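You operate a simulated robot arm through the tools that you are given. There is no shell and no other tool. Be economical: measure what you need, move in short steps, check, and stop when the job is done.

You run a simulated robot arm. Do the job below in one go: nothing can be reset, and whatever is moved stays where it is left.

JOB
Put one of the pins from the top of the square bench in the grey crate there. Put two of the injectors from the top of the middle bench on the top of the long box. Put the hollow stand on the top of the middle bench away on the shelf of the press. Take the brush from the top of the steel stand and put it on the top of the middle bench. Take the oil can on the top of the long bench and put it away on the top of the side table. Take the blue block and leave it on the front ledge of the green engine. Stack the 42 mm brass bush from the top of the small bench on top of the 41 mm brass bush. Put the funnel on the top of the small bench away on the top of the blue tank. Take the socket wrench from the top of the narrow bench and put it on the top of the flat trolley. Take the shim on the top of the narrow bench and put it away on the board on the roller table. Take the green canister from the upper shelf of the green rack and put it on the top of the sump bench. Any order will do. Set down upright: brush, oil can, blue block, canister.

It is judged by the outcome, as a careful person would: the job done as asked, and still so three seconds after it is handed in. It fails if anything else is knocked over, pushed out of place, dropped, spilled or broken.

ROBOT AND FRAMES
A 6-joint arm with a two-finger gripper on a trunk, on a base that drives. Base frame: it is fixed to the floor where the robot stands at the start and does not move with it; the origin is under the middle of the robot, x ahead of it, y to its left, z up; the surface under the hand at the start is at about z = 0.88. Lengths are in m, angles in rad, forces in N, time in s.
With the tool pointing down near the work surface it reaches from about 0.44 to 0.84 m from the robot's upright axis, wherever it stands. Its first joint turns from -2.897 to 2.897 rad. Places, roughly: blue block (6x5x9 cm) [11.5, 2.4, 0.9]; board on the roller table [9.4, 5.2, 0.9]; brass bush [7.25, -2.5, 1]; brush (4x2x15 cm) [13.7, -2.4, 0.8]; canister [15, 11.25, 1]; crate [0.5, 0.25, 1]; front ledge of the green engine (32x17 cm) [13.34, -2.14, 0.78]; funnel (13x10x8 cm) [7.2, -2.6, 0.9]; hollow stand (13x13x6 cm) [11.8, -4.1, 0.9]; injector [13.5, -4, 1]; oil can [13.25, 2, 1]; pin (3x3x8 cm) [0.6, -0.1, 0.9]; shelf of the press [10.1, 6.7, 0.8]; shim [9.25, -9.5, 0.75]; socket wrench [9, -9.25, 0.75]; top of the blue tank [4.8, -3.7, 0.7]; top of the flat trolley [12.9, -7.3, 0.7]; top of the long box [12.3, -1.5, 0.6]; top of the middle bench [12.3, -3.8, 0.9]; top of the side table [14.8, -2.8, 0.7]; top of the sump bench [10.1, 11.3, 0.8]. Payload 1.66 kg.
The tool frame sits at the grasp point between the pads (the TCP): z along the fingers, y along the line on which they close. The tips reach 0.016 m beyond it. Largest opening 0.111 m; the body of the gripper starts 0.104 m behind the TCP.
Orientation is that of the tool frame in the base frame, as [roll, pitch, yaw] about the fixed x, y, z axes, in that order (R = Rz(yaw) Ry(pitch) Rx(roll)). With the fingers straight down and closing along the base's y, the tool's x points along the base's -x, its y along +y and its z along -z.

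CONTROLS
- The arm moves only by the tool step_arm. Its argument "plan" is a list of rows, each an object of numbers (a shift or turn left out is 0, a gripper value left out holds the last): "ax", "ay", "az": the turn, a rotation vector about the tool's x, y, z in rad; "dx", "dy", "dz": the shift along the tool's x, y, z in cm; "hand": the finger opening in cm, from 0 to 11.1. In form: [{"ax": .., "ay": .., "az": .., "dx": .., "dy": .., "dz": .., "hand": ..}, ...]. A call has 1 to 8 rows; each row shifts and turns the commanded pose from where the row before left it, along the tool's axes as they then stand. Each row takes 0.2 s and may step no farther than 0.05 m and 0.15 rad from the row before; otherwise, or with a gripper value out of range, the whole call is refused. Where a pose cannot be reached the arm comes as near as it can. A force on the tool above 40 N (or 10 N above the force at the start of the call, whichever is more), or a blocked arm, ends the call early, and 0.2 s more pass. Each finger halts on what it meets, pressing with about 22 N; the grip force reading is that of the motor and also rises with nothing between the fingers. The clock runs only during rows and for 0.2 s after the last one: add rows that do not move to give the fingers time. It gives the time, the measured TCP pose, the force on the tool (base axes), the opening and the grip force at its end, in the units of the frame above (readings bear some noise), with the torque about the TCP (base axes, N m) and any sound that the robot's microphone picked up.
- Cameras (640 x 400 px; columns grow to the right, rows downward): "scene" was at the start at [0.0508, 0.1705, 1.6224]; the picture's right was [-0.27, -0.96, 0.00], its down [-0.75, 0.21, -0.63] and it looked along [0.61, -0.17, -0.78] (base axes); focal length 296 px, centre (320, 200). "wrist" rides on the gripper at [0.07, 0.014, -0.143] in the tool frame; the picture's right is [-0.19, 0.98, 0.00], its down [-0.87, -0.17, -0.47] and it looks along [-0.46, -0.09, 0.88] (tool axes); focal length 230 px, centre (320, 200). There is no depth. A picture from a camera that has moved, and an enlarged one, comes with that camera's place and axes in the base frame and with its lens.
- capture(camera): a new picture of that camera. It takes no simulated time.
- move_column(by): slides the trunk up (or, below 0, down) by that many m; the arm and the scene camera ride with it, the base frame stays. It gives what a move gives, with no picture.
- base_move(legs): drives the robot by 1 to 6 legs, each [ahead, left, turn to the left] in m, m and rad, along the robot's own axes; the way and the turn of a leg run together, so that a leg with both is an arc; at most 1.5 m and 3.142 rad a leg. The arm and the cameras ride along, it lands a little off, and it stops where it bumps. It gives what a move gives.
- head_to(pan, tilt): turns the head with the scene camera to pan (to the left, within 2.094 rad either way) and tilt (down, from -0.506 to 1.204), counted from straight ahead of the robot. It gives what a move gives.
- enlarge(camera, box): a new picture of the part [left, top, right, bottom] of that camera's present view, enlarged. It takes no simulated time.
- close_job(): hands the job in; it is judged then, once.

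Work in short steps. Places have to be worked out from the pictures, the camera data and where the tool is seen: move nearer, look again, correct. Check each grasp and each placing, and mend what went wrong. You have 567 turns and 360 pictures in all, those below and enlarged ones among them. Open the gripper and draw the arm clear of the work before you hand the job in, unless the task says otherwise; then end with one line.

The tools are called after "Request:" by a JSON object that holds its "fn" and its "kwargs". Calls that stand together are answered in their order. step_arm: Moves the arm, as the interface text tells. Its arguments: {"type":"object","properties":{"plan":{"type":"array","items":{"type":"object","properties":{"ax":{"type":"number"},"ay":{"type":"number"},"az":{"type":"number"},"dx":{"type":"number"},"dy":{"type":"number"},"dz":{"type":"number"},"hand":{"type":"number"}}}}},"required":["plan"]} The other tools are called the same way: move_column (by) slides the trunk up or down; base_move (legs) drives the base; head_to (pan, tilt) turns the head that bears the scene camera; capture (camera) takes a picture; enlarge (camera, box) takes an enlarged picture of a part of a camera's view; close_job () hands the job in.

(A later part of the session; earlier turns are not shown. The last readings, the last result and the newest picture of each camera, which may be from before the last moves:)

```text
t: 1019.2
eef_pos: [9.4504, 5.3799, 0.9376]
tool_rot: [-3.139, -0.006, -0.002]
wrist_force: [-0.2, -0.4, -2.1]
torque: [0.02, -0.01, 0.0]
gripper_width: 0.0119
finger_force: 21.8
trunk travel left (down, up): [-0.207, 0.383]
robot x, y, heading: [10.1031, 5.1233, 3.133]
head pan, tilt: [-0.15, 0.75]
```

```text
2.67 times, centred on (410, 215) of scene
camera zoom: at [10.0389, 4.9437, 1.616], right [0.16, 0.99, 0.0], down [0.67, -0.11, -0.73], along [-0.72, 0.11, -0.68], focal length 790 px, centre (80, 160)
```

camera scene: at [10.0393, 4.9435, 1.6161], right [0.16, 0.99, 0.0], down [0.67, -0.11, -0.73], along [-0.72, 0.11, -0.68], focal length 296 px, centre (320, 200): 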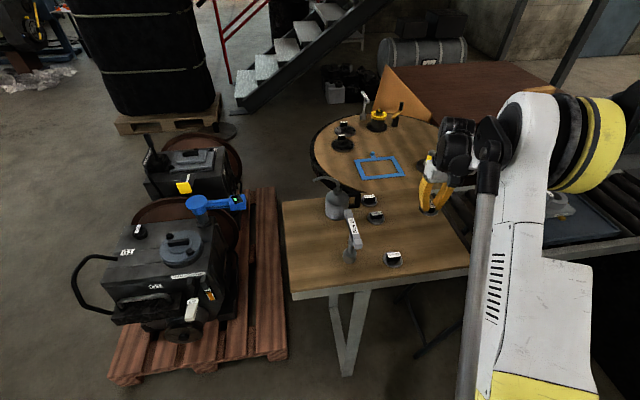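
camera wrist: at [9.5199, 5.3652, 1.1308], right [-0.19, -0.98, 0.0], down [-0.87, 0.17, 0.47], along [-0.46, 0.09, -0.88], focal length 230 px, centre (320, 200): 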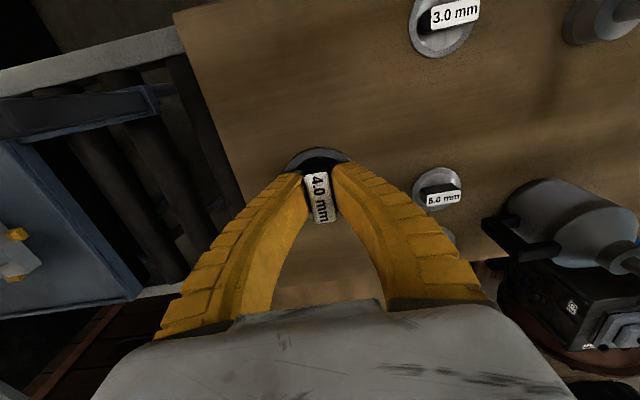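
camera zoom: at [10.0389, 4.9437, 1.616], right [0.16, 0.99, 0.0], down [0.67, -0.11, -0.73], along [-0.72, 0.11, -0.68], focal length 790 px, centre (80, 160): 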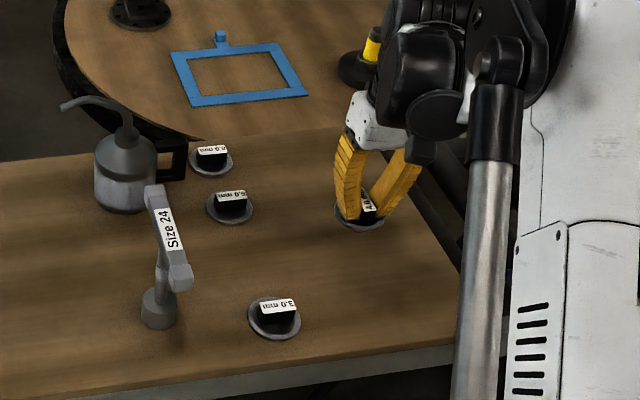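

Request:
{"fn": "step_arm", "kwargs": {"plan": [{"dz": 0.8}]}}

Request:
{"fn": "step_arm", "kwargs": {"plan": [{"dz": 0.8}]}}

Request:
{"fn": "enlarge", "kwargs": {"camera": "scene", "box": [380, 170, 460, 250]}}

```text
t: 1019.6
eef_pos: [9.4506, 5.381, 0.9301]
tool_rot: [-3.139, -0.006, -0.003]
wrist_force: [0.6, -0.7, -1.8]
torque: [0.02, 0.02, -0.02]
gripper_width: 0.0121
finger_force: 21.8
trunk travel left (down, up): [-0.207, 0.383]
robot x, y, heading: [10.1056, 5.1236, 3.133]
head pan, tilt: [-0.15, 0.75]
```

```text
t: 1020.0
eef_pos: [9.4507, 5.3804, 0.9216]
tool_rot: [-3.141, -0.005, -0.003]
wrist_force: [-0.4, -0.3, -0.5]
torque: [0.01, -0.01, -0.01]
gripper_width: 0.0122
finger_force: 21.7
trunk travel left (down, up): [-0.207, 0.383]
robot x, y, heading: [10.108, 5.1184, 3.138]
head pan, tilt: [-0.15, 0.75]
```

```text
5.00 times, centred on (420, 210) of scene
camera zoom: at [10.0391, 4.9436, 1.616], right [0.16, 0.99, 0.0], down [0.67, -0.11, -0.73], along [-0.72, 0.11, -0.68], focal length 1482 px, centre (-180, 150)
```

zoom: 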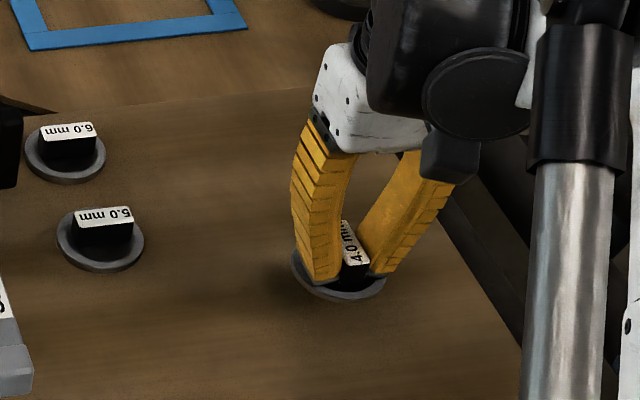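

Request:
{"fn": "step_arm", "kwargs": {"plan": [{"dz": 0.5}]}}

Request:
{"fn": "step_arm", "kwargs": {"plan": [{"dz": 0.4}]}}

Request:
{"fn": "step_arm", "kwargs": {"plan": [{"dz": 0.4}]}}

Request:
{"fn": "enlarge", "kwargs": {"camera": "scene", "box": [380, 170, 460, 250]}}

```text
t: 1020.4
eef_pos: [9.4511, 5.3803, 0.9167]
tool_rot: [-3.14, -0.005, -0.003]
wrist_force: [0.9, -0.1, -1.2]
torque: [0.03, 0.01, -0.01]
gripper_width: 0.0122
finger_force: 21.9
trunk travel left (down, up): [-0.207, 0.383]
robot x, y, heading: [10.1038, 5.1191, 3.132]
head pan, tilt: [-0.15, 0.75]
```

```text
t: 1020.8
eef_pos: [9.4504, 5.3789, 0.9132]
tool_rot: [-3.14, -0.004, -0.005]
wrist_force: [-0.3, 0.2, -1.4]
torque: [0.02, 0.0, 0.01]
gripper_width: 0.0123
finger_force: 22.4
trunk travel left (down, up): [-0.207, 0.383]
robot x, y, heading: [10.1069, 5.1194, 3.136]
head pan, tilt: [-0.15, 0.75]
```

```text
t: 1021.2
eef_pos: [9.4504, 5.3797, 0.9081]
tool_rot: [-3.141, -0.007, -0.004]
wrist_force: [-0.5, -0.2, -1.5]
torque: [0.0, -0.02, -0.01]
gripper_width: 0.0118
finger_force: 21.7
trunk travel left (down, up): [-0.207, 0.383]
robot x, y, heading: [10.1063, 5.1206, 3.137]
head pan, tilt: [-0.15, 0.75]
```

```text
5.00 times, centred on (420, 210) of scene
camera zoom: at [10.0391, 4.9435, 1.616], right [0.16, 0.99, 0.0], down [0.67, -0.11, -0.73], along [-0.72, 0.11, -0.68], focal length 1482 px, centre (-180, 150)
```

zoom: 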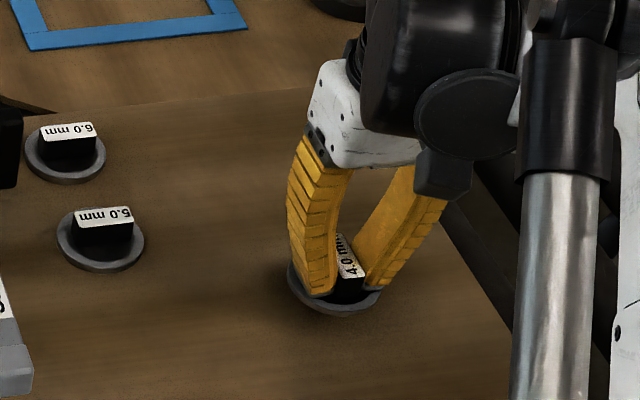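

Request:
{"fn": "step_arm", "kwargs": {"plan": [{"dz": 0.4}]}}

Request:
{"fn": "step_arm", "kwargs": {"plan": [{"dz": 0.4}]}}

Request:
{"fn": "step_arm", "kwargs": {"plan": [{"dz": 0.4}]}}

Request:
{"fn": "enlarge", "kwargs": {"camera": "scene", "box": [380, 170, 460, 250]}}

```text
t: 1021.6
eef_pos: [9.4511, 5.3795, 0.9049]
tool_rot: [-3.138, -0.005, -0.003]
wrist_force: [-1.0, -0.1, -0.8]
torque: [0.03, 0.02, 0.0]
gripper_width: 0.0119
finger_force: 22.0
trunk travel left (down, up): [-0.207, 0.383]
robot x, y, heading: [10.1044, 5.1199, 3.131]
head pan, tilt: [-0.15, 0.75]
```

```text
t: 1022.0
eef_pos: [9.4517, 5.3789, 0.9007]
tool_rot: [-3.14, -0.005, -0.004]
wrist_force: [-0.6, 0.7, -1.9]
torque: [0.0, 0.0, -0.01]
gripper_width: 0.012
finger_force: 22.2
trunk travel left (down, up): [-0.207, 0.383]
robot x, y, heading: [10.1078, 5.1186, 3.136]
head pan, tilt: [-0.15, 0.75]
```

```text
t: 1022.4
eef_pos: [9.4515, 5.379, 0.8976]
tool_rot: [-3.14, -0.006, -0.005]
wrist_force: [-0.9, 0.3, -1.3]
torque: [0.02, 0.0, 0.02]
gripper_width: 0.0117
finger_force: 22.4
trunk travel left (down, up): [-0.207, 0.383]
robot x, y, heading: [10.1044, 5.1246, 3.132]
head pan, tilt: [-0.15, 0.75]
```

```text
5.00 times, centred on (420, 210) of scene
camera zoom: at [10.0392, 4.9435, 1.616], right [0.16, 0.99, 0.0], down [0.67, -0.11, -0.73], along [-0.72, 0.11, -0.68], focal length 1482 px, centre (-180, 150)
```

zoom: 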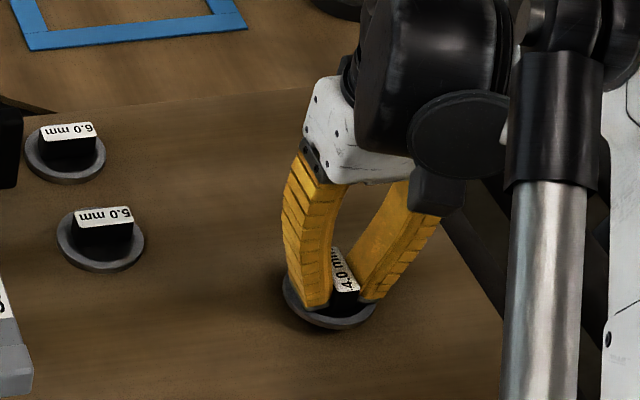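

Request:
{"fn": "step_arm", "kwargs": {"plan": [{"dz": 0.4}]}}

Request:
{"fn": "step_arm", "kwargs": {"plan": [{"dz": 0.4}]}}

Request:
{"fn": "step_arm", "kwargs": {"plan": [{"dz": 0.4}]}}

```text
t: 1022.8
eef_pos: [9.4505, 5.3794, 0.893]
tool_rot: [-3.14, -0.005, -0.004]
wrist_force: [0.6, 0.5, -1.1]
torque: [-0.03, 0.01, 0.02]
gripper_width: 0.0123
finger_force: 21.9
trunk travel left (down, up): [-0.207, 0.383]
robot x, y, heading: [10.1078, 5.1208, 3.136]
head pan, tilt: [-0.15, 0.75]
```

```text
t: 1023.2
eef_pos: [9.451, 5.3798, 0.8872]
tool_rot: [-3.138, -0.006, -0.003]
wrist_force: [-0.3, 0.0, -1.6]
torque: [0.01, -0.01, -0.01]
gripper_width: 0.0121
finger_force: 22.0
trunk travel left (down, up): [-0.207, 0.383]
robot x, y, heading: [10.1054, 5.1212, 3.136]
head pan, tilt: [-0.15, 0.75]
```

```text
t: 1023.6
eef_pos: [9.4507, 5.38, 0.8852]
tool_rot: [-3.139, -0.005, -0.003]
wrist_force: [1.0, -0.1, 5.5]
torque: [0.0, 0.18, 0.01]
gripper_width: 0.0142
finger_force: 21.9
trunk travel left (down, up): [-0.207, 0.383]
robot x, y, heading: [10.1048, 5.1235, 3.132]
head pan, tilt: [-0.15, 0.75]
```

Contact at 0.885. I open and rise.

Request:
{"fn": "step_arm", "kwargs": {"plan": [{"hand": 3.0}, {"hand": 4.0}, {"dz": -2}, {"dz": -4}, {"dz": -4}, {"dz": -4}, {"dz": -4}]}}

Request:
{"fn": "capture", "kwargs": {"camera": "wrist"}}

Request:
{"fn": "move_column", "kwargs": {"by": 0.3}}

```text
t: 1025.2
eef_pos: [9.4505, 5.3792, 1.0659]
tool_rot: [-3.14, -0.006, -0.004]
wrist_force: [0.2, 0.5, 0.5]
torque: [0.01, -0.02, -0.02]
gripper_width: 0.0424
finger_force: 1.4
trunk travel left (down, up): [-0.207, 0.383]
robot x, y, heading: [10.1087, 5.1195, 3.131]
head pan, tilt: [-0.15, 0.75]
```

```text
123 pictures are left
camera wrist: at [9.5197, 5.3645, 1.2086], right [-0.19, -0.98, 0.0], down [-0.87, 0.17, 0.47], along [-0.46, 0.09, -0.88], focal length 230 px, centre (320, 200)
```

wrist: 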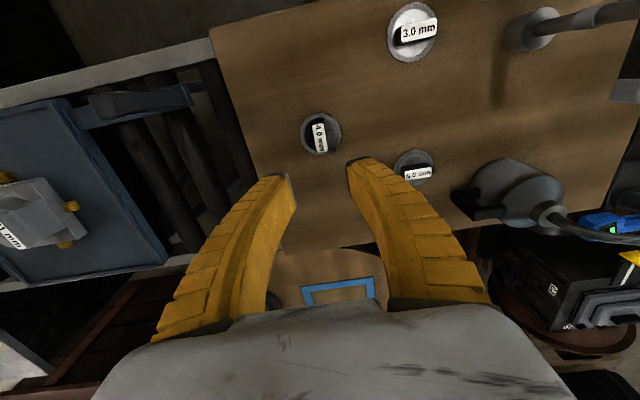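

```text
t: 1028.2
eef_pos: [9.4488, 5.3794, 1.3646]
tool_rot: [-3.14, -0.006, -0.002]
wrist_force: [-0.5, 0.7, 0.2]
torque: [-0.01, -0.01, 0.0]
gripper_width: 0.0426
finger_force: 1.7
trunk travel left (down, up): [-0.507, 0.083]
robot x, y, heading: [10.1022, 5.1189, 3.134]
head pan, tilt: [-0.15, 0.75]
```

The shim lies on the board. Now I look at the press shelf nearby before fetching the hollow stand.

Request:
{"fn": "step_arm", "kwargs": {"plan": [{"dx": 4.5}, {"dx": 4.5}, {"dx": 4.0}]}}

Request:
{"fn": "base_move", "kwargs": {"legs": [[-0.8, 0, 0], [0, 0, -1.25]]}}

Request:
{"fn": "head_to", "kwargs": {"pan": 0.15, "tilt": 0.5}}

Request:
{"fn": "capture", "kwargs": {"camera": "scene"}}

```text
t: 1029.0
eef_pos: [9.5824, 5.3771, 1.3685]
tool_rot: [-3.141, -0.004, -0.004]
wrist_force: [0.0, 0.6, -0.2]
torque: [0.06, 0.05, 0.02]
gripper_width: 0.0425
finger_force: 1.7
trunk travel left (down, up): [-0.507, 0.083]
robot x, y, heading: [10.1052, 5.1183, 3.14]
head pan, tilt: [-0.15, 0.75]
```

```text
t: 1036.4
eef_pos: [10.98, 5.6926, 1.3664]
tool_rot: [-3.139, -0.005, -1.254]
wrist_force: [-0.3, 0.2, 0.1]
torque: [-0.02, 0.01, -0.01]
gripper_width: 0.0422
finger_force: 2.0
trunk travel left (down, up): [-0.507, 0.083]
robot x, y, heading: [10.8993, 5.1126, 1.881]
head pan, tilt: [-0.15, 0.75]
```

```text
t: 1037.2
eef_pos: [10.9794, 5.6917, 1.3659]
tool_rot: [-3.14, -0.005, -1.254]
wrist_force: [0.8, -0.1, 0.3]
torque: [-0.01, 0.0, 0.01]
gripper_width: 0.0423
finger_force: 1.7
trunk travel left (down, up): [-0.507, 0.083]
robot x, y, heading: [10.8979, 5.1104, 1.881]
head pan, tilt: [0.15, 0.499]
```

```text
122 pictures are left
camera scene: at [10.681, 5.1185, 1.9379], right [0.9, 0.44, 0.0], down [0.21, -0.43, -0.88], along [-0.39, 0.79, -0.48], focal length 296 px, centre (320, 200)
```

scene: 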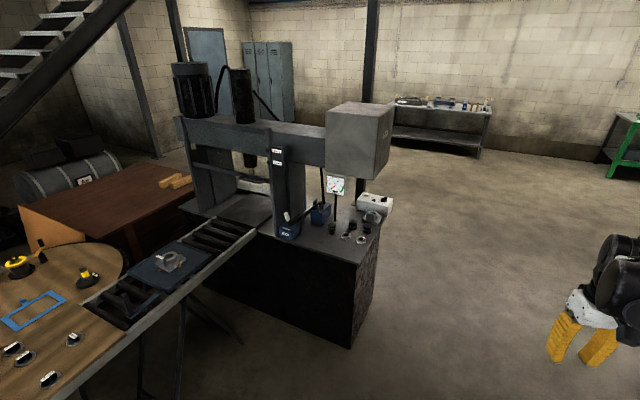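

Request:
{"fn": "enlarge", "kwargs": {"camera": "scene", "box": [250, 90, 410, 290]}}

```text
2.00 times, centred on (330, 190) of scene
camera zoom: at [10.681, 5.1185, 1.9379], right [0.9, 0.44, 0.0], down [0.21, -0.43, -0.88], along [-0.39, 0.79, -0.48], focal length 593 px, centre (300, 220)
```

zoom: 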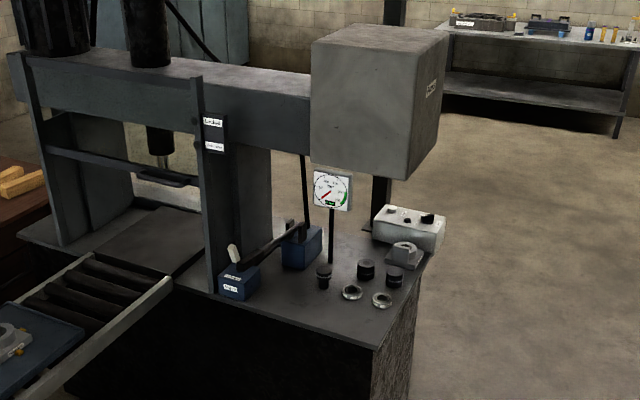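

The press shelf is the open top right of the post; a spot at about (10.0, 6.44) is free and reachable from the south with a vertical gripper. I now drive back to fetch the hollow stand.

Request:
{"fn": "base_move", "kwargs": {"legs": [[0, 0, -1.885], [1.0, -1.0, 0], [0.5, -0.55, 0], [1.5, 0, 0], [1.5, 0, 0]]}}

Request:
{"fn": "base_move", "kwargs": {"legs": [[0, 0, -1.57], [1.5, 0, 0], [1.5, 0, 0], [1.5, 0, 0]]}}

```text
t: 1066.5
eef_pos: [15.9198, 3.2828, 1.3652]
tool_rot: [-3.141, -0.006, 3.12]
wrist_force: [-1.0, 0.9, -0.2]
torque: [-0.03, -0.02, 0.01]
gripper_width: 0.0424
finger_force: 1.6
trunk travel left (down, up): [-0.507, 0.083]
robot x, y, heading: [15.3984, 3.5502, -0.028]
head pan, tilt: [0.15, 0.499]
```

```text
t: 1091.8
eef_pos: [15.0334, -1.4798, 1.3675]
tool_rot: [-3.14, -0.004, 1.535]
wrist_force: [-0.9, 0.0, -0.1]
torque: [0.04, 0.0, -0.05]
gripper_width: 0.0424
finger_force: 1.5
trunk travel left (down, up): [-0.507, 0.083]
robot x, y, heading: [15.3054, -0.9622, -1.616]
head pan, tilt: [0.15, 0.499]
```

Request:
{"fn": "base_move", "kwargs": {"legs": [[0, 0.15, 0.045], [1.5, 0, 0], [1.5, 0, 0], [1.1, 0, 0], [0, -1.5, 0], [0, -1.5, 0]]}}

Request:
{"fn": "base_move", "kwargs": {"legs": [[0, -0.65, 0], [0, 0, 3.141]]}}

Request:
{"fn": "head_to", "kwargs": {"pan": 0.0, "tilt": 0.8}}

```text
t: 1126.6
eef_pos: [12.1545, -5.5776, 1.3664]
tool_rot: [-3.139, -0.005, 1.582]
wrist_force: [-1.2, -0.3, 0.3]
torque: [0.01, -0.01, 0.02]
gripper_width: 0.0426
finger_force: 1.7
trunk travel left (down, up): [-0.507, 0.083]
robot x, y, heading: [12.4038, -5.0483, -1.567]
head pan, tilt: [0.15, 0.499]
```

```text
t: 1137.8
eef_pos: [11.9427, -4.5021, 1.3664]
tool_rot: [-3.14, -0.005, -1.457]
wrist_force: [1.0, 0.2, -0.1]
torque: [0.03, -0.03, 0.02]
gripper_width: 0.0423
finger_force: 1.7
trunk travel left (down, up): [-0.507, 0.083]
robot x, y, heading: [11.7465, -5.0574, 1.683]
head pan, tilt: [0.15, 0.499]
```

```text
t: 1138.6
eef_pos: [11.9423, -4.5024, 1.3677]
tool_rot: [-3.139, -0.004, -1.454]
wrist_force: [0.0, 0.4, -0.1]
torque: [0.01, -0.02, 0.0]
gripper_width: 0.0423
finger_force: 1.2
trunk travel left (down, up): [-0.507, 0.083]
robot x, y, heading: [11.7502, -5.0566, 1.679]
head pan, tilt: [0.0, 0.799]
```

I square up, close in, and look at the stand with both cameras.

Request:
{"fn": "base_move", "kwargs": {"legs": [[0, 0, -0.11], [0.33, 0, 0]]}}

Request:
{"fn": "move_column", "kwargs": {"by": -0.3}}

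Request:
{"fn": "capture", "kwargs": {"camera": "scene"}}

Request:
{"fn": "capture", "kwargs": {"camera": "wrist"}}

```text
t: 1141.3
eef_pos: [12.0041, -4.1981, 1.3664]
tool_rot: [-3.139, -0.006, -1.566]
wrist_force: [-0.5, 0.1, 0.0]
torque: [-0.02, -0.01, 0.0]
gripper_width: 0.0424
finger_force: 1.6
trunk travel left (down, up): [-0.507, 0.083]
robot x, y, heading: [11.7503, -4.7262, 1.569]
head pan, tilt: [0.0, 0.799]
```

```text
t: 1144.3
eef_pos: [12.0033, -4.1989, 1.0669]
tool_rot: [-3.141, -0.005, -1.568]
wrist_force: [0.9, 0.6, -0.2]
torque: [0.01, 0.03, -0.01]
gripper_width: 0.0423
finger_force: 0.8
trunk travel left (down, up): [-0.207, 0.383]
robot x, y, heading: [11.7493, -4.7274, 1.568]
head pan, tilt: [0.0, 0.799]
```

```text
120 pictures are left
camera scene: at [11.5568, -4.664, 1.6121], right [1.0, 0.0, 0.0], down [0.0, -0.72, -0.7], along [0.0, 0.7, -0.72], focal length 296 px, centre (320, 200)
```

scene: 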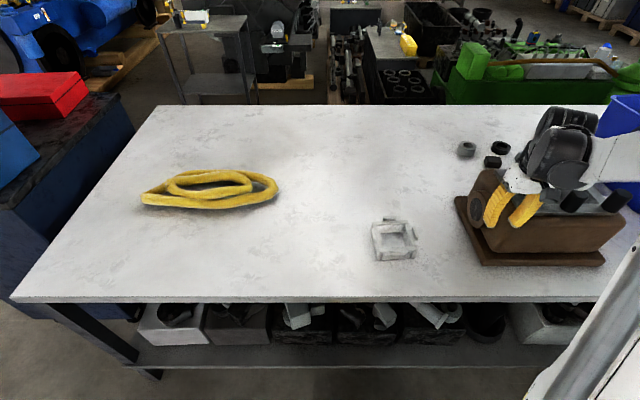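

```text
119 pictures are left
camera wrist: at [11.9906, -4.2682, 1.2095], right [-0.98, 0.19, 0.0], down [0.16, 0.87, 0.47], along [0.09, 0.46, -0.88], focal length 230 px, centre (320, 200)
```

wrist: 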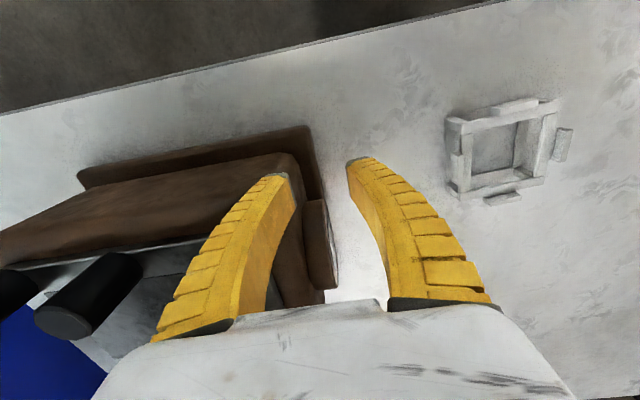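

The gripper is close to the brown gearbox, so I rise a little and move left over the stand.

Request:
{"fn": "step_arm", "kwargs": {"plan": [{"dz": -4}, {"dy": 4.5, "dx": -1}, {"dy": 4.5, "dx": -1}, {"dy": 4.5, "dx": -1}, {"dy": 4.5, "dx": -1}, {"dy": 4.4, "dx": -1}]}}

Request:
{"fn": "capture", "kwargs": {"camera": "wrist"}}

Request:
{"fn": "enlarge", "kwargs": {"camera": "scene", "box": [355, 205, 435, 270]}}

```text
t: 1145.7
eef_pos: [11.777, -4.15, 1.1089]
tool_rot: [-3.141, -0.005, -1.568]
wrist_force: [-1.1, 0.2, -0.3]
torque: [0.01, 0.0, 0.01]
gripper_width: 0.0425
finger_force: 1.6
trunk travel left (down, up): [-0.207, 0.383]
robot x, y, heading: [11.7475, -4.7269, 1.571]
head pan, tilt: [0.0, 0.799]
```

```text
118 pictures are left
camera wrist: at [11.7645, -4.2191, 1.2505], right [-0.98, 0.19, 0.0], down [0.16, 0.87, 0.47], along [0.09, 0.46, -0.88], focal length 230 px, centre (320, 200)
```

wrist: 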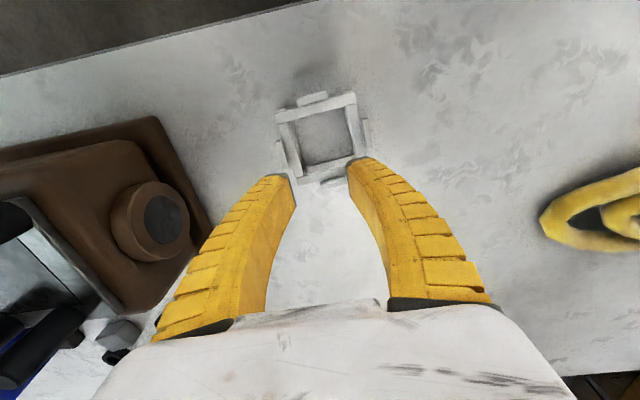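

```text
6.15 times, centred on (395, 238) of scene
camera zoom: at [11.556, -4.6637, 1.6119], right [1.0, 0.0, 0.0], down [0.0, -0.72, -0.7], along [0.0, 0.7, -0.72], focal length 1824 px, centre (-142, -31)
```

zoom: 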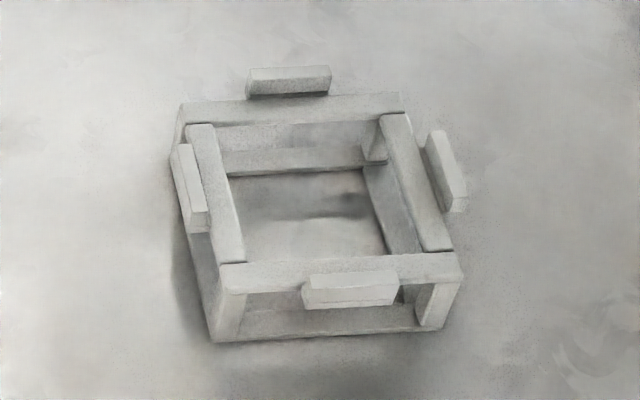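

The stand's rails are about 9.1 cm apart, with small tabs outside. I'll grip the near rail with its tab (centre about (11.768, −4.202), top z 0.94), closing along y, so I turn the gripper by 90°.

Request:
{"fn": "step_arm", "kwargs": {"plan": [{"az": 0.145}, {"az": 0.145}, {"az": 0.145}, {"az": 0.145}, {"az": 0.145}, {"az": 0.145}, {"az": 0.145}, {"az": 0.145}]}}

Request:
{"fn": "step_arm", "kwargs": {"plan": [{"az": 0.145}, {"az": 0.145}, {"az": 0.12}, {"dx": 0.9, "dy": -4, "hand": 6}, {"dx": 0, "dy": -1.2}, {"dz": 4}]}}

Request:
{"fn": "capture", "kwargs": {"camera": "wrist"}}

Request:
{"fn": "enlarge", "kwargs": {"camera": "scene", "box": [335, 160, 455, 270]}}

```text
t: 1147.5
eef_pos: [11.7801, -4.1491, 1.1069]
tool_rot: [-3.136, 0.0, -2.729]
wrist_force: [0.1, 0.4, -0.4]
torque: [-0.01, -0.01, -0.01]
gripper_width: 0.0425
finger_force: 1.4
trunk travel left (down, up): [-0.207, 0.383]
robot x, y, heading: [11.7531, -4.7281, 1.571]
head pan, tilt: [0.0, 0.799]
```

```text
t: 1148.9
eef_pos: [11.7703, -4.2035, 1.0657]
tool_rot: [-3.135, 0.001, -3.139]
wrist_force: [-0.3, 0.0, 0.3]
torque: [0.02, -0.01, 0.02]
gripper_width: 0.0622
finger_force: 2.4
trunk travel left (down, up): [-0.207, 0.383]
robot x, y, heading: [11.7515, -4.7298, 1.57]
head pan, tilt: [0.0, 0.799]
```

```text
116 pictures are left
camera wrist: at [11.7002, -4.1886, 1.2077], right [0.19, 0.98, -0.01], down [0.87, -0.16, 0.47], along [0.47, -0.09, -0.88], focal length 230 px, centre (320, 200)
```

wrist: 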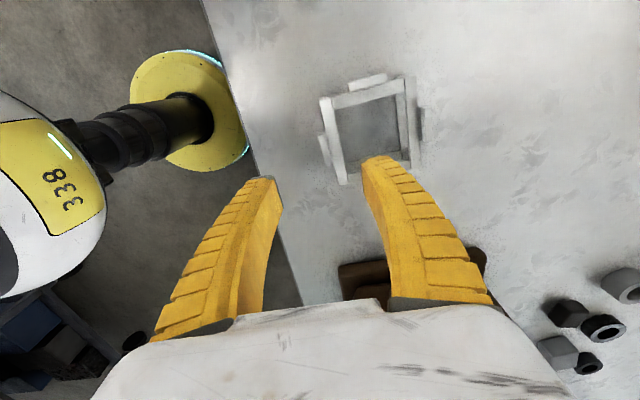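

```text
3.64 times, centred on (395, 215) of scene
camera zoom: at [11.5569, -4.6629, 1.6119], right [1.0, 0.0, 0.0], down [0.0, -0.72, -0.7], along [0.0, 0.7, -0.72], focal length 1078 px, centre (47, 146)
```

zoom: 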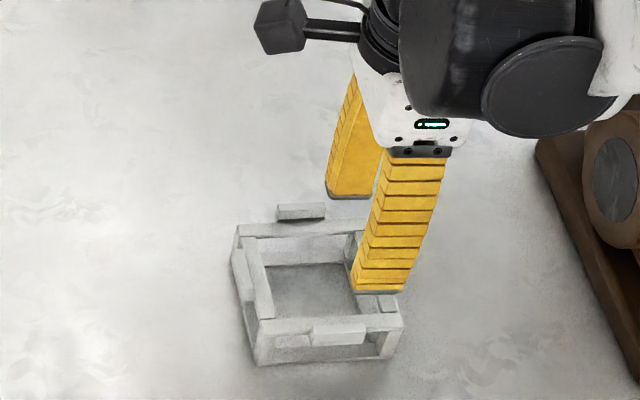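

The near rail with its tab is centred at y ≈ −4.190. I shift 1.2 cm and go down partway.

Request:
{"fn": "step_arm", "kwargs": {"plan": [{"dy": 1.2}, {"dz": 4}, {"dz": 3}]}}

Request:
{"fn": "enlarge", "kwargs": {"camera": "wrist", "box": [230, 60, 430, 240]}}

Request:
{"fn": "enlarge", "kwargs": {"camera": "scene", "box": [335, 180, 455, 290]}}

```text
t: 1149.7
eef_pos: [11.7692, -4.1883, 0.9949]
tool_rot: [-3.137, 0.003, -3.14]
wrist_force: [-0.4, -0.3, 0.3]
torque: [-0.04, 0.0, -0.01]
gripper_width: 0.0621
finger_force: 0.9
trunk travel left (down, up): [-0.207, 0.383]
robot x, y, heading: [11.7467, -4.725, 1.57]
head pan, tilt: [0.0, 0.799]
```

```text
2.22 times, centred on (330, 150) of wrist
camera zoom: at [11.6997, -4.175, 1.138], right [0.19, 0.98, 0.0], down [0.87, -0.16, 0.47], along [0.47, -0.09, -0.88], focal length 511 px, centre (298, 311)
```

zoom: 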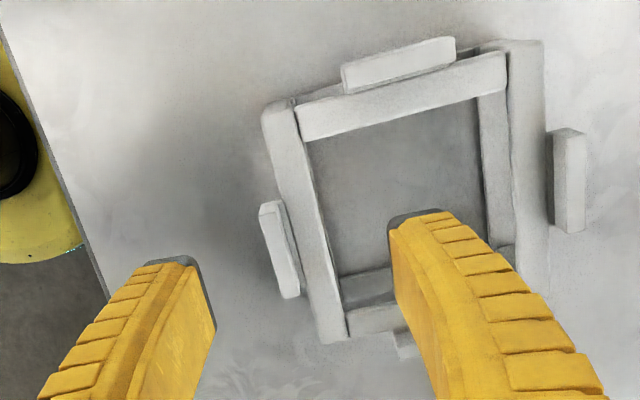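

```text
3.64 times, centred on (395, 235) of scene
camera zoom: at [11.5569, -4.6634, 1.612], right [1.0, 0.0, 0.0], down [0.0, -0.72, -0.7], along [0.0, 0.7, -0.72], focal length 1078 px, centre (47, 73)
```

zoom: 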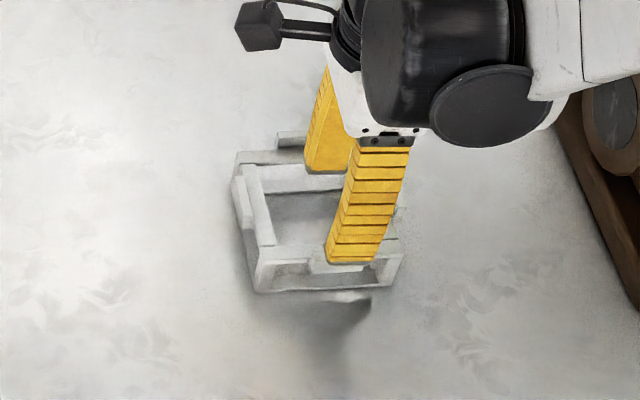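

The rail and tab are centred between the fingers, with the inner finger over the hollow. I lower to z ≈ 0.926 and close.

Request:
{"fn": "step_arm", "kwargs": {"plan": [{"dz": 3.5}, {"dz": 3.3}]}}

Request:
{"fn": "enlarge", "kwargs": {"camera": "wrist", "box": [230, 60, 430, 240]}}

Request:
{"fn": "enlarge", "kwargs": {"camera": "scene", "box": [335, 180, 455, 290]}}

```text
t: 1150.3
eef_pos: [11.7714, -4.19, 0.9283]
tool_rot: [-3.136, 0.002, -3.139]
wrist_force: [0.1, 0.0, -0.2]
torque: [-0.04, -0.04, 0.02]
gripper_width: 0.0619
finger_force: 0.9
trunk travel left (down, up): [-0.207, 0.383]
robot x, y, heading: [11.7495, -4.7243, 1.567]
head pan, tilt: [0.0, 0.799]
```

```text
2.22 times, centred on (330, 150) of wrist
camera zoom: at [11.702, -4.1754, 1.0701], right [0.19, 0.98, -0.01], down [0.87, -0.16, 0.47], along [0.47, -0.09, -0.88], focal length 511 px, centre (298, 311)
```

zoom: 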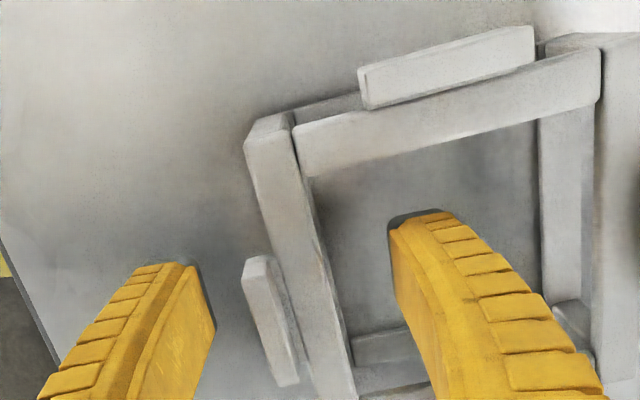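

```text
3.64 times, centred on (395, 235) of scene
camera zoom: at [11.5569, -4.6633, 1.612], right [1.0, 0.0, 0.0], down [0.0, -0.72, -0.7], along [0.0, 0.7, -0.72], focal length 1078 px, centre (47, 73)
```

zoom: 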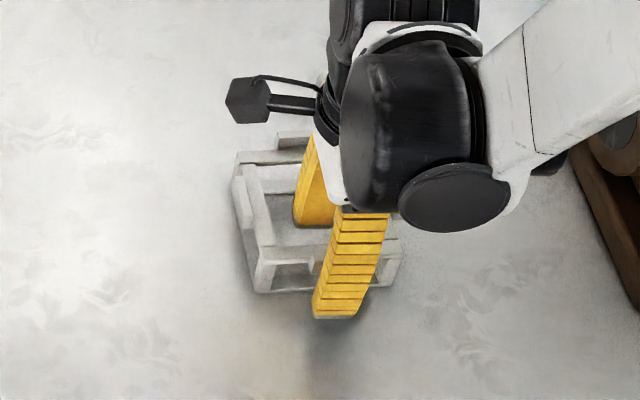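

Request:
{"fn": "step_arm", "kwargs": {"plan": [{"dz": 0.3, "hand": 0}, {}, {}, {}]}}

Request:
{"fn": "step_arm", "kwargs": {"plan": [{"dz": -1}, {"dz": -2}, {"dz": -3}, {}]}}

Request:
{"fn": "capture", "kwargs": {"camera": "wrist"}}

Request:
{"fn": "enlarge", "kwargs": {"camera": "scene", "box": [335, 160, 455, 290]}}

```text
t: 1151.3
eef_pos: [11.7717, -4.1898, 0.9257]
tool_rot: [-3.137, 0.002, -3.138]
wrist_force: [1.6, -1.0, 10.8]
torque: [0.0, 0.01, 0.38]
gripper_width: 0.0249
finger_force: 21.7
trunk travel left (down, up): [-0.207, 0.383]
robot x, y, heading: [11.7493, -4.7258, 1.574]
head pan, tilt: [0.0, 0.799]
```

```text
t: 1152.3
eef_pos: [11.7709, -4.1898, 0.985]
tool_rot: [-3.136, 0.001, -3.137]
wrist_force: [-0.5, 0.3, -6.6]
torque: [-0.28, 0.01, 0.06]
gripper_width: 0.0069
finger_force: 21.8
trunk travel left (down, up): [-0.207, 0.383]
robot x, y, heading: [11.7503, -4.7246, 1.572]
head pan, tilt: [0.0, 0.799]
```

```text
110 pictures are left
camera wrist: at [11.7007, -4.1768, 1.1269], right [0.19, 0.98, -0.01], down [0.87, -0.16, 0.47], along [0.47, -0.09, -0.88], focal length 230 px, centre (320, 200)
```

wrist: 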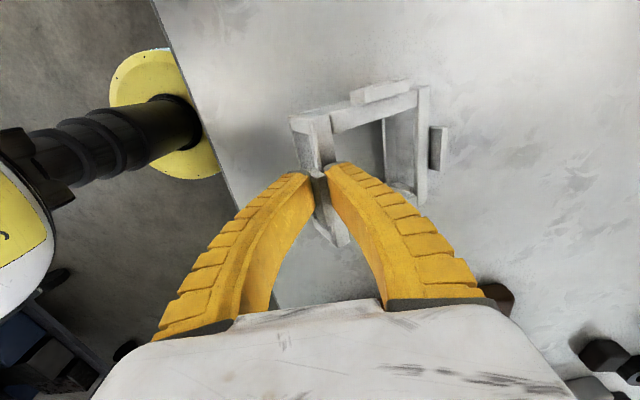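

```text
3.08 times, centred on (395, 225) of scene
camera zoom: at [11.5569, -4.6632, 1.6119], right [1.0, 0.0, 0.0], down [0.0, -0.72, -0.7], along [0.0, 0.7, -0.72], focal length 912 px, centre (89, 123)
```

zoom: 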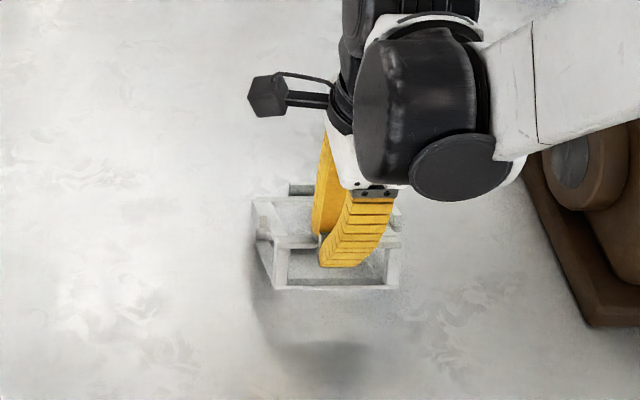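

The stand is lifted, but the opening fell to 0.7 cm, so the grip changed. I look closely before going on.

Request:
{"fn": "enlarge", "kwargs": {"camera": "wrist", "box": [250, 60, 470, 270]}}

Request:
{"fn": "enlarge", "kwargs": {"camera": "scene", "box": [365, 205, 435, 265]}}

```text
1.90 times, centred on (360, 165) of wrist
camera zoom: at [11.7007, -4.1768, 1.1269], right [0.19, 0.98, -0.01], down [0.87, -0.16, 0.47], along [0.47, -0.09, -0.88], focal length 438 px, centre (244, 267)
```

zoom: 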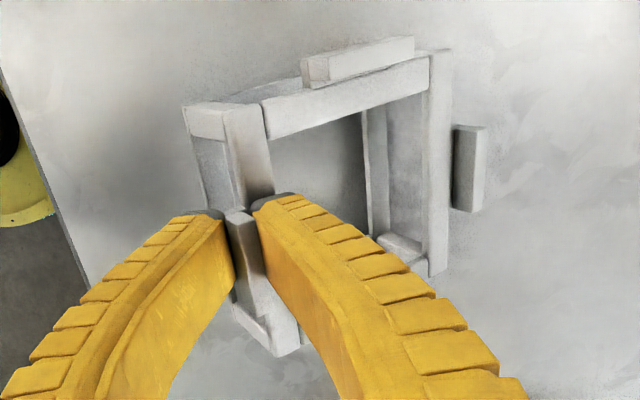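

```text
6.67 times, centred on (400, 235) of scene
camera zoom: at [11.5569, -4.6632, 1.6119], right [1.0, 0.0, 0.0], down [0.0, -0.72, -0.7], along [0.0, 0.7, -0.72], focal length 1976 px, centre (-213, -33)
```

zoom: 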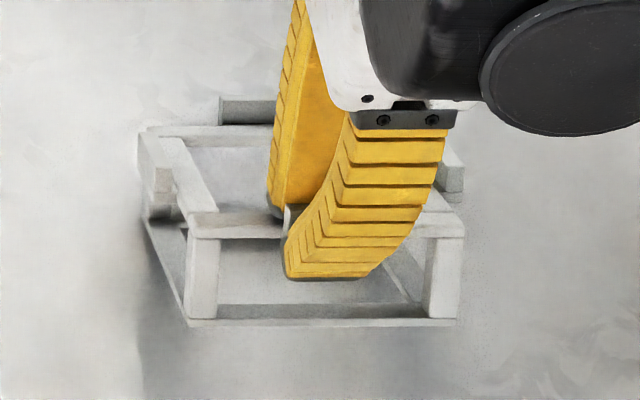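

The fingers now hold only the outside tab and the stand tilts, so the grip was too shallow. I set it back down flat and re‑grip lower on the rail itself.

Request:
{"fn": "step_arm", "kwargs": {"plan": [{"dz": 2}, {"dz": 1.5}, {"dz": 1}]}}

Request:
{"fn": "step_arm", "kwargs": {"plan": [{"dz": 0.7}, {"dz": 0.6}]}}

Request:
{"fn": "enlarge", "kwargs": {"camera": "scene", "box": [365, 205, 435, 265]}}

```text
t: 1153.1
eef_pos: [11.7716, -4.1905, 0.94]
tool_rot: [-3.137, 0.002, -3.137]
wrist_force: [-0.9, 0.4, -2.5]
torque: [0.17, 0.06, -0.01]
gripper_width: 0.006
finger_force: 21.9
trunk travel left (down, up): [-0.207, 0.383]
robot x, y, heading: [11.7462, -4.7236, 1.568]
head pan, tilt: [0.0, 0.799]
```

```text
t: 1153.7
eef_pos: [11.7716, -4.1918, 0.9281]
tool_rot: [-3.139, 0.002, -3.137]
wrist_force: [2.3, -2.9, 30.2]
torque: [0.34, 0.05, -0.01]
gripper_width: 0.013
finger_force: 21.7
trunk travel left (down, up): [-0.207, 0.383]
robot x, y, heading: [11.7484, -4.7275, 1.572]
head pan, tilt: [0.0, 0.799]
```

```text
6.67 times, centred on (400, 235) of scene
camera zoom: at [11.5571, -4.6666, 1.6124], right [1.0, 0.0, 0.0], down [0.0, -0.72, -0.7], along [0.0, 0.7, -0.72], focal length 1976 px, centre (-213, -33)
```

zoom: 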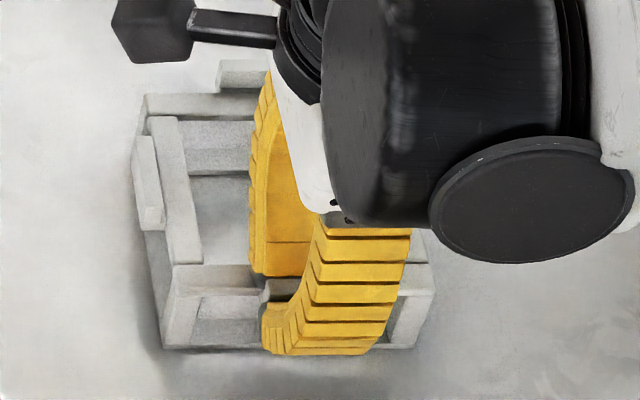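

It is flat on the bench again. I open and look.

Request:
{"fn": "step_arm", "kwargs": {"plan": [{"dz": -0.2}, {"hand": 4}, {"hand": 6}, {}]}}

Request:
{"fn": "enlarge", "kwargs": {"camera": "wrist", "box": [230, 60, 430, 240]}}

Request:
{"fn": "enlarge", "kwargs": {"camera": "scene", "box": [365, 205, 435, 265]}}

```text
t: 1154.7
eef_pos: [11.7702, -4.191, 0.9298]
tool_rot: [-3.139, 0.003, -3.138]
wrist_force: [-1.1, -3.0, 19.9]
torque: [0.77, 0.16, 0.0]
gripper_width: 0.0642
finger_force: 0.1
trunk travel left (down, up): [-0.207, 0.383]
robot x, y, heading: [11.7504, -4.7267, 1.572]
head pan, tilt: [0.0, 0.799]
```

```text
2.22 times, centred on (330, 150) of wrist
camera zoom: at [11.7007, -4.178, 1.0723], right [0.19, 0.98, 0.0], down [0.87, -0.16, 0.47], along [0.46, -0.09, -0.88], focal length 511 px, centre (298, 311)
```

zoom: 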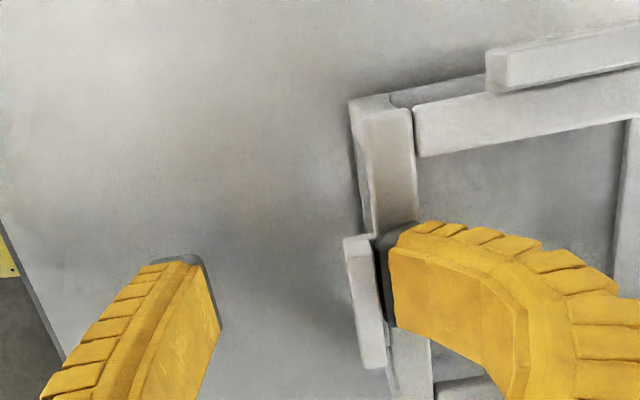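

```text
6.67 times, centred on (400, 235) of scene
camera zoom: at [11.5567, -4.6659, 1.6121], right [1.0, 0.0, 0.0], down [0.0, -0.72, -0.7], along [0.0, 0.7, -0.72], focal length 1976 px, centre (-213, -33)
```

zoom: 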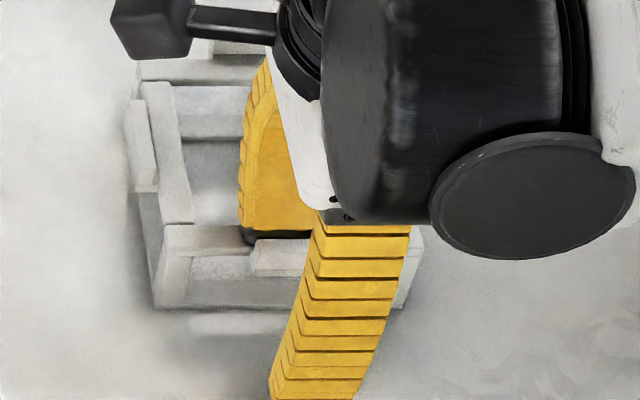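

The inner finger now sits on top of the rail. I rise clear and reposition.

Request:
{"fn": "step_arm", "kwargs": {"plan": [{"dz": -2}, {"dz": -3}, {"dz": -3}, {}]}}

Request:
{"fn": "capture", "kwargs": {"camera": "wrist"}}

Request:
{"fn": "enlarge", "kwargs": {"camera": "scene", "box": [355, 185, 455, 275]}}

```text
t: 1155.7
eef_pos: [11.7705, -4.1904, 1.0087]
tool_rot: [-3.137, 0.002, -3.139]
wrist_force: [-0.7, -0.8, 1.0]
torque: [-0.04, 0.02, -0.01]
gripper_width: 0.0618
finger_force: 1.5
trunk travel left (down, up): [-0.207, 0.383]
robot x, y, heading: [11.7475, -4.7228, 1.574]
head pan, tilt: [0.0, 0.799]
```

```text
103 pictures are left
camera wrist: at [11.7007, -4.1762, 1.1513], right [0.19, 0.98, 0.0], down [0.87, -0.16, 0.47], along [0.47, -0.09, -0.88], focal length 230 px, centre (320, 200)
```

wrist: 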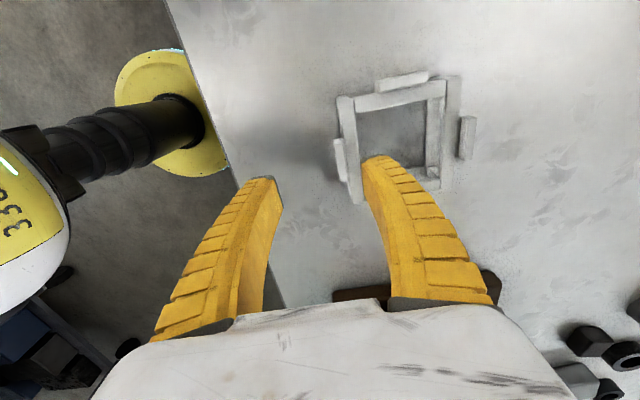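

```text
4.44 times, centred on (405, 230) of scene
camera zoom: at [11.5569, -4.6637, 1.612], right [1.0, 0.0, 0.0], down [0.0, -0.72, -0.7], along [0.0, 0.7, -0.72], focal length 1317 px, centre (-58, 67)
```

zoom: 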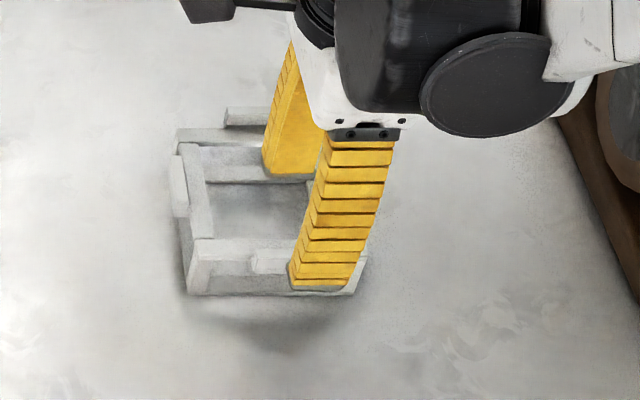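

The rail tops are lower than I took them for, and the tabs stand out at the top. A sturdier hold is a corner: with the gripper turned 45° it closes along the diagonal on the full corner height. The near‑right corner is at about (11.831, −4.165), so I rotate and move over it.

Request:
{"fn": "step_arm", "kwargs": {"plan": [{"az": -0.131, "hand": 7}, {"az": -0.131}, {"az": -0.131}, {"az": -0.131}, {"az": -0.131}, {"az": -0.131}, {"dx": -3.05, "dy": -0.3}, {"dx": -3.05, "dy": -0.3}]}}

Request:
{"fn": "capture", "kwargs": {"camera": "wrist"}}

```text
t: 1157.5
eef_pos: [11.8195, -4.151, 1.0097]
tool_rot: [-3.135, -0.003, -2.351]
wrist_force: [-0.7, 0.1, -0.2]
torque: [0.0, 0.05, 0.0]
gripper_width: 0.0719
finger_force: 1.2
trunk travel left (down, up): [-0.207, 0.383]
robot x, y, heading: [11.7521, -4.7258, 1.568]
head pan, tilt: [0.0, 0.799]
```

```text
101 pictures are left
camera wrist: at [11.7604, -4.1907, 1.1517], right [-0.56, 0.83, -0.01], down [0.73, 0.5, 0.47], along [0.39, 0.26, -0.88], focal length 230 px, centre (320, 200)
```

wrist: 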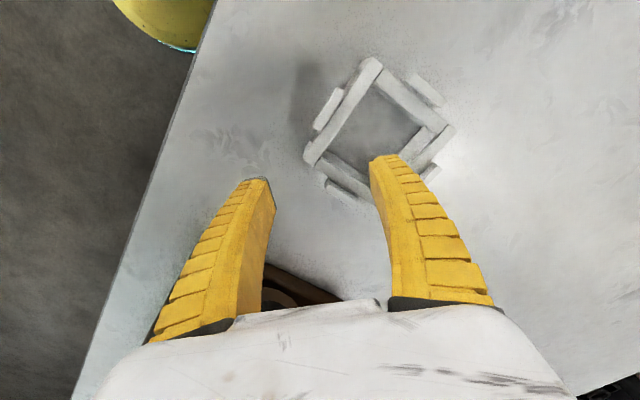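

The corner is aligned with the diagonal. I shift 6 mm inward and go down to z ≈ 0.95 for a last check.

Request:
{"fn": "step_arm", "kwargs": {"plan": [{"dx": -0.3, "dy": 0.6}, {"dz": 3}, {"dz": 2.5}]}}

Request:
{"fn": "enlarge", "kwargs": {"camera": "wrist", "box": [210, 60, 430, 240]}}

```text
t: 1158.3
eef_pos: [11.8173, -4.1451, 0.9543]
tool_rot: [-3.136, -0.003, -2.351]
wrist_force: [-0.3, 0.0, 0.3]
torque: [0.01, 0.01, -0.03]
gripper_width: 0.0717
finger_force: 1.0
trunk travel left (down, up): [-0.207, 0.383]
robot x, y, heading: [11.7505, -4.7229, 1.57]
head pan, tilt: [0.0, 0.799]
```

```text
2.22 times, centred on (320, 150) of wrist
camera zoom: at [11.7582, -4.1835, 1.0967], right [-0.56, 0.83, -0.01], down [0.73, 0.5, 0.47], along [0.39, 0.26, -0.88], focal length 511 px, centre (320, 311)
```

zoom: 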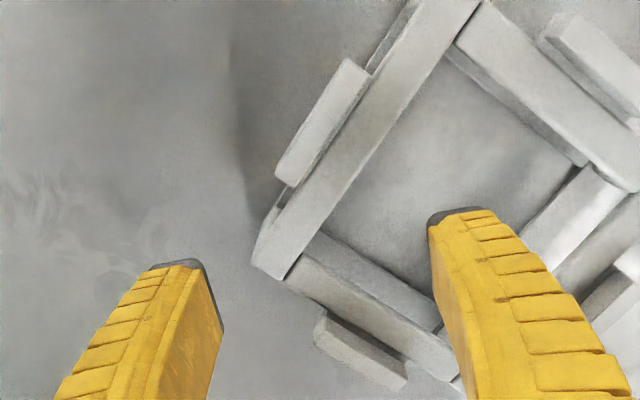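

Everything lines up, with the inner finger over the hollow. I lower to z ≈ 0.904 and grip the corner.

Request:
{"fn": "step_arm", "kwargs": {"plan": [{"dz": 2.5}, {"dz": 2.0}]}}

Request:
{"fn": "step_arm", "kwargs": {"plan": [{"dz": 0.5}, {"hand": 0}, {}, {}]}}

Request:
{"fn": "step_arm", "kwargs": {"plan": [{"dz": -1}, {"dz": -2}, {"dz": -2}, {}]}}

Request:
{"fn": "enlarge", "kwargs": {"camera": "wrist", "box": [210, 60, 430, 240]}}

Request:
{"fn": "enlarge", "kwargs": {"camera": "scene", "box": [345, 170, 465, 275]}}

```text
t: 1158.9
eef_pos: [11.8164, -4.1437, 0.9077]
tool_rot: [-3.135, -0.002, -2.35]
wrist_force: [-0.2, -0.9, -0.5]
torque: [-0.03, 0.01, -0.02]
gripper_width: 0.0717
finger_force: 1.0
trunk travel left (down, up): [-0.207, 0.383]
robot x, y, heading: [11.7475, -4.7232, 1.568]
head pan, tilt: [0.0, 0.799]
```

```text
t: 1159.9
eef_pos: [11.816, -4.144, 0.9036]
tool_rot: [-3.136, -0.004, -2.349]
wrist_force: [-0.6, -1.8, 0.0]
torque: [-0.06, 0.08, 0.16]
gripper_width: 0.0231
finger_force: 22.4
trunk travel left (down, up): [-0.207, 0.383]
robot x, y, heading: [11.7498, -4.7229, 1.575]
head pan, tilt: [0.0, 0.799]
```

```text
t: 1160.9
eef_pos: [11.8162, -4.1448, 0.9549]
tool_rot: [-3.136, -0.004, -2.35]
wrist_force: [-0.3, -0.4, -6.7]
torque: [-0.32, -0.3, -0.02]
gripper_width: 0.0228
finger_force: 22.0
trunk travel left (down, up): [-0.207, 0.383]
robot x, y, heading: [11.7505, -4.7233, 1.57]
head pan, tilt: [0.0, 0.799]
```

```text
2.22 times, centred on (320, 150) of wrist
camera zoom: at [11.7581, -4.184, 1.0975], right [-0.56, 0.83, -0.01], down [0.73, 0.5, 0.47], along [0.39, 0.26, -0.88], focal length 511 px, centre (320, 311)
```

zoom: 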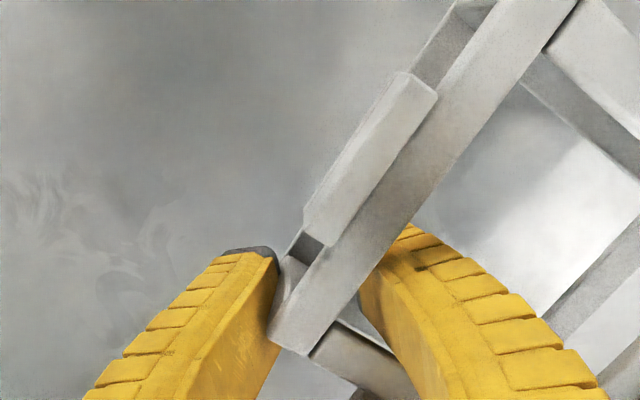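

```text
3.81 times, centred on (405, 222) of scene
camera zoom: at [11.5569, -4.6631, 1.6119], right [1.0, 0.0, 0.0], down [0.0, -0.72, -0.7], along [0.0, 0.7, -0.72], focal length 1129 px, centre (-4, 114)
```

zoom: 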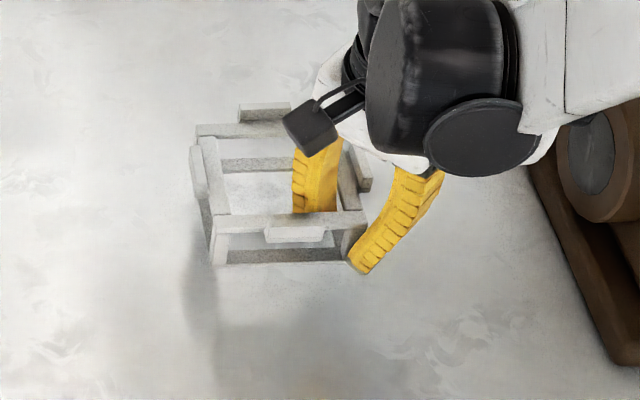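

Now the stand hangs level from its corner. I lift, raise the trunk and drive it by the aisle to the press.

Request:
{"fn": "step_arm", "kwargs": {"plan": [{"dz": -4}, {"dz": -4}, {"dz": -4}, {"dx": 2.8, "dy": -2.8}, {"dx": 2.8, "dy": -2.8}]}}

Request:
{"fn": "move_column", "kwargs": {"by": 0.3}}

Request:
{"fn": "base_move", "kwargs": {"legs": [[-0.35, 0, 0], [0, -1.5, 0], [0, -1.5, 0], [0, -0.7, 0]]}}

```text
t: 1162.1
eef_pos: [11.8163, -4.2221, 1.0739]
tool_rot: [-3.135, -0.001, -2.351]
wrist_force: [-0.1, -0.9, -6.6]
torque: [-0.33, -0.33, 0.0]
gripper_width: 0.0221
finger_force: 22.1
trunk travel left (down, up): [-0.207, 0.383]
robot x, y, heading: [11.7478, -4.7264, 1.568]
head pan, tilt: [0.0, 0.799]
```

```text
t: 1165.1
eef_pos: [11.8163, -4.2215, 1.3717]
tool_rot: [-3.135, -0.003, -2.349]
wrist_force: [-0.9, -0.6, -7.0]
torque: [-0.32, -0.28, 0.0]
gripper_width: 0.0223
finger_force: 22.3
trunk travel left (down, up): [-0.507, 0.083]
robot x, y, heading: [11.7488, -4.7257, 1.567]
head pan, tilt: [0.0, 0.799]
```

```text
t: 1184.7
eef_pos: [15.4628, -4.5258, 1.3722]
tool_rot: [-3.136, -0.004, -2.316]
wrist_force: [1.0, 0.3, -6.5]
torque: [-0.3, -0.28, 0.01]
gripper_width: 0.022
finger_force: 22.3
trunk travel left (down, up): [-0.507, 0.083]
robot x, y, heading: [15.4122, -5.0327, 1.603]
head pan, tilt: [0.0, 0.799]
```

Request:
{"fn": "base_move", "kwargs": {"legs": [[0, -0.06, -0.033], [1.5, 0, 0], [1.5, 0, 0], [1.5, 0, 0]]}}

Request:
{"fn": "base_move", "kwargs": {"legs": [[1.5, 0, 0], [1.5, 0, 0], [1.2, 0, 0]]}}

```text
t: 1206.7
eef_pos: [15.4526, -0.0414, 1.3715]
tool_rot: [-3.136, -0.004, -2.33]
wrist_force: [-0.5, 0.3, -7.2]
torque: [-0.3, -0.27, -0.01]
gripper_width: 0.0214
finger_force: 21.8
trunk travel left (down, up): [-0.507, 0.083]
robot x, y, heading: [15.395, -0.5445, 1.589]
head pan, tilt: [0.0, 0.799]
```

```text
t: 1227.0
eef_pos: [15.3698, 4.1938, 1.3714]
tool_rot: [-3.137, -0.003, -2.338]
wrist_force: [0.9, 0.1, -6.5]
torque: [-0.3, -0.3, 0.0]
gripper_width: 0.0217
finger_force: 22.3
trunk travel left (down, up): [-0.507, 0.083]
robot x, y, heading: [15.3095, 3.689, 1.58]
head pan, tilt: [0.0, 0.799]
```

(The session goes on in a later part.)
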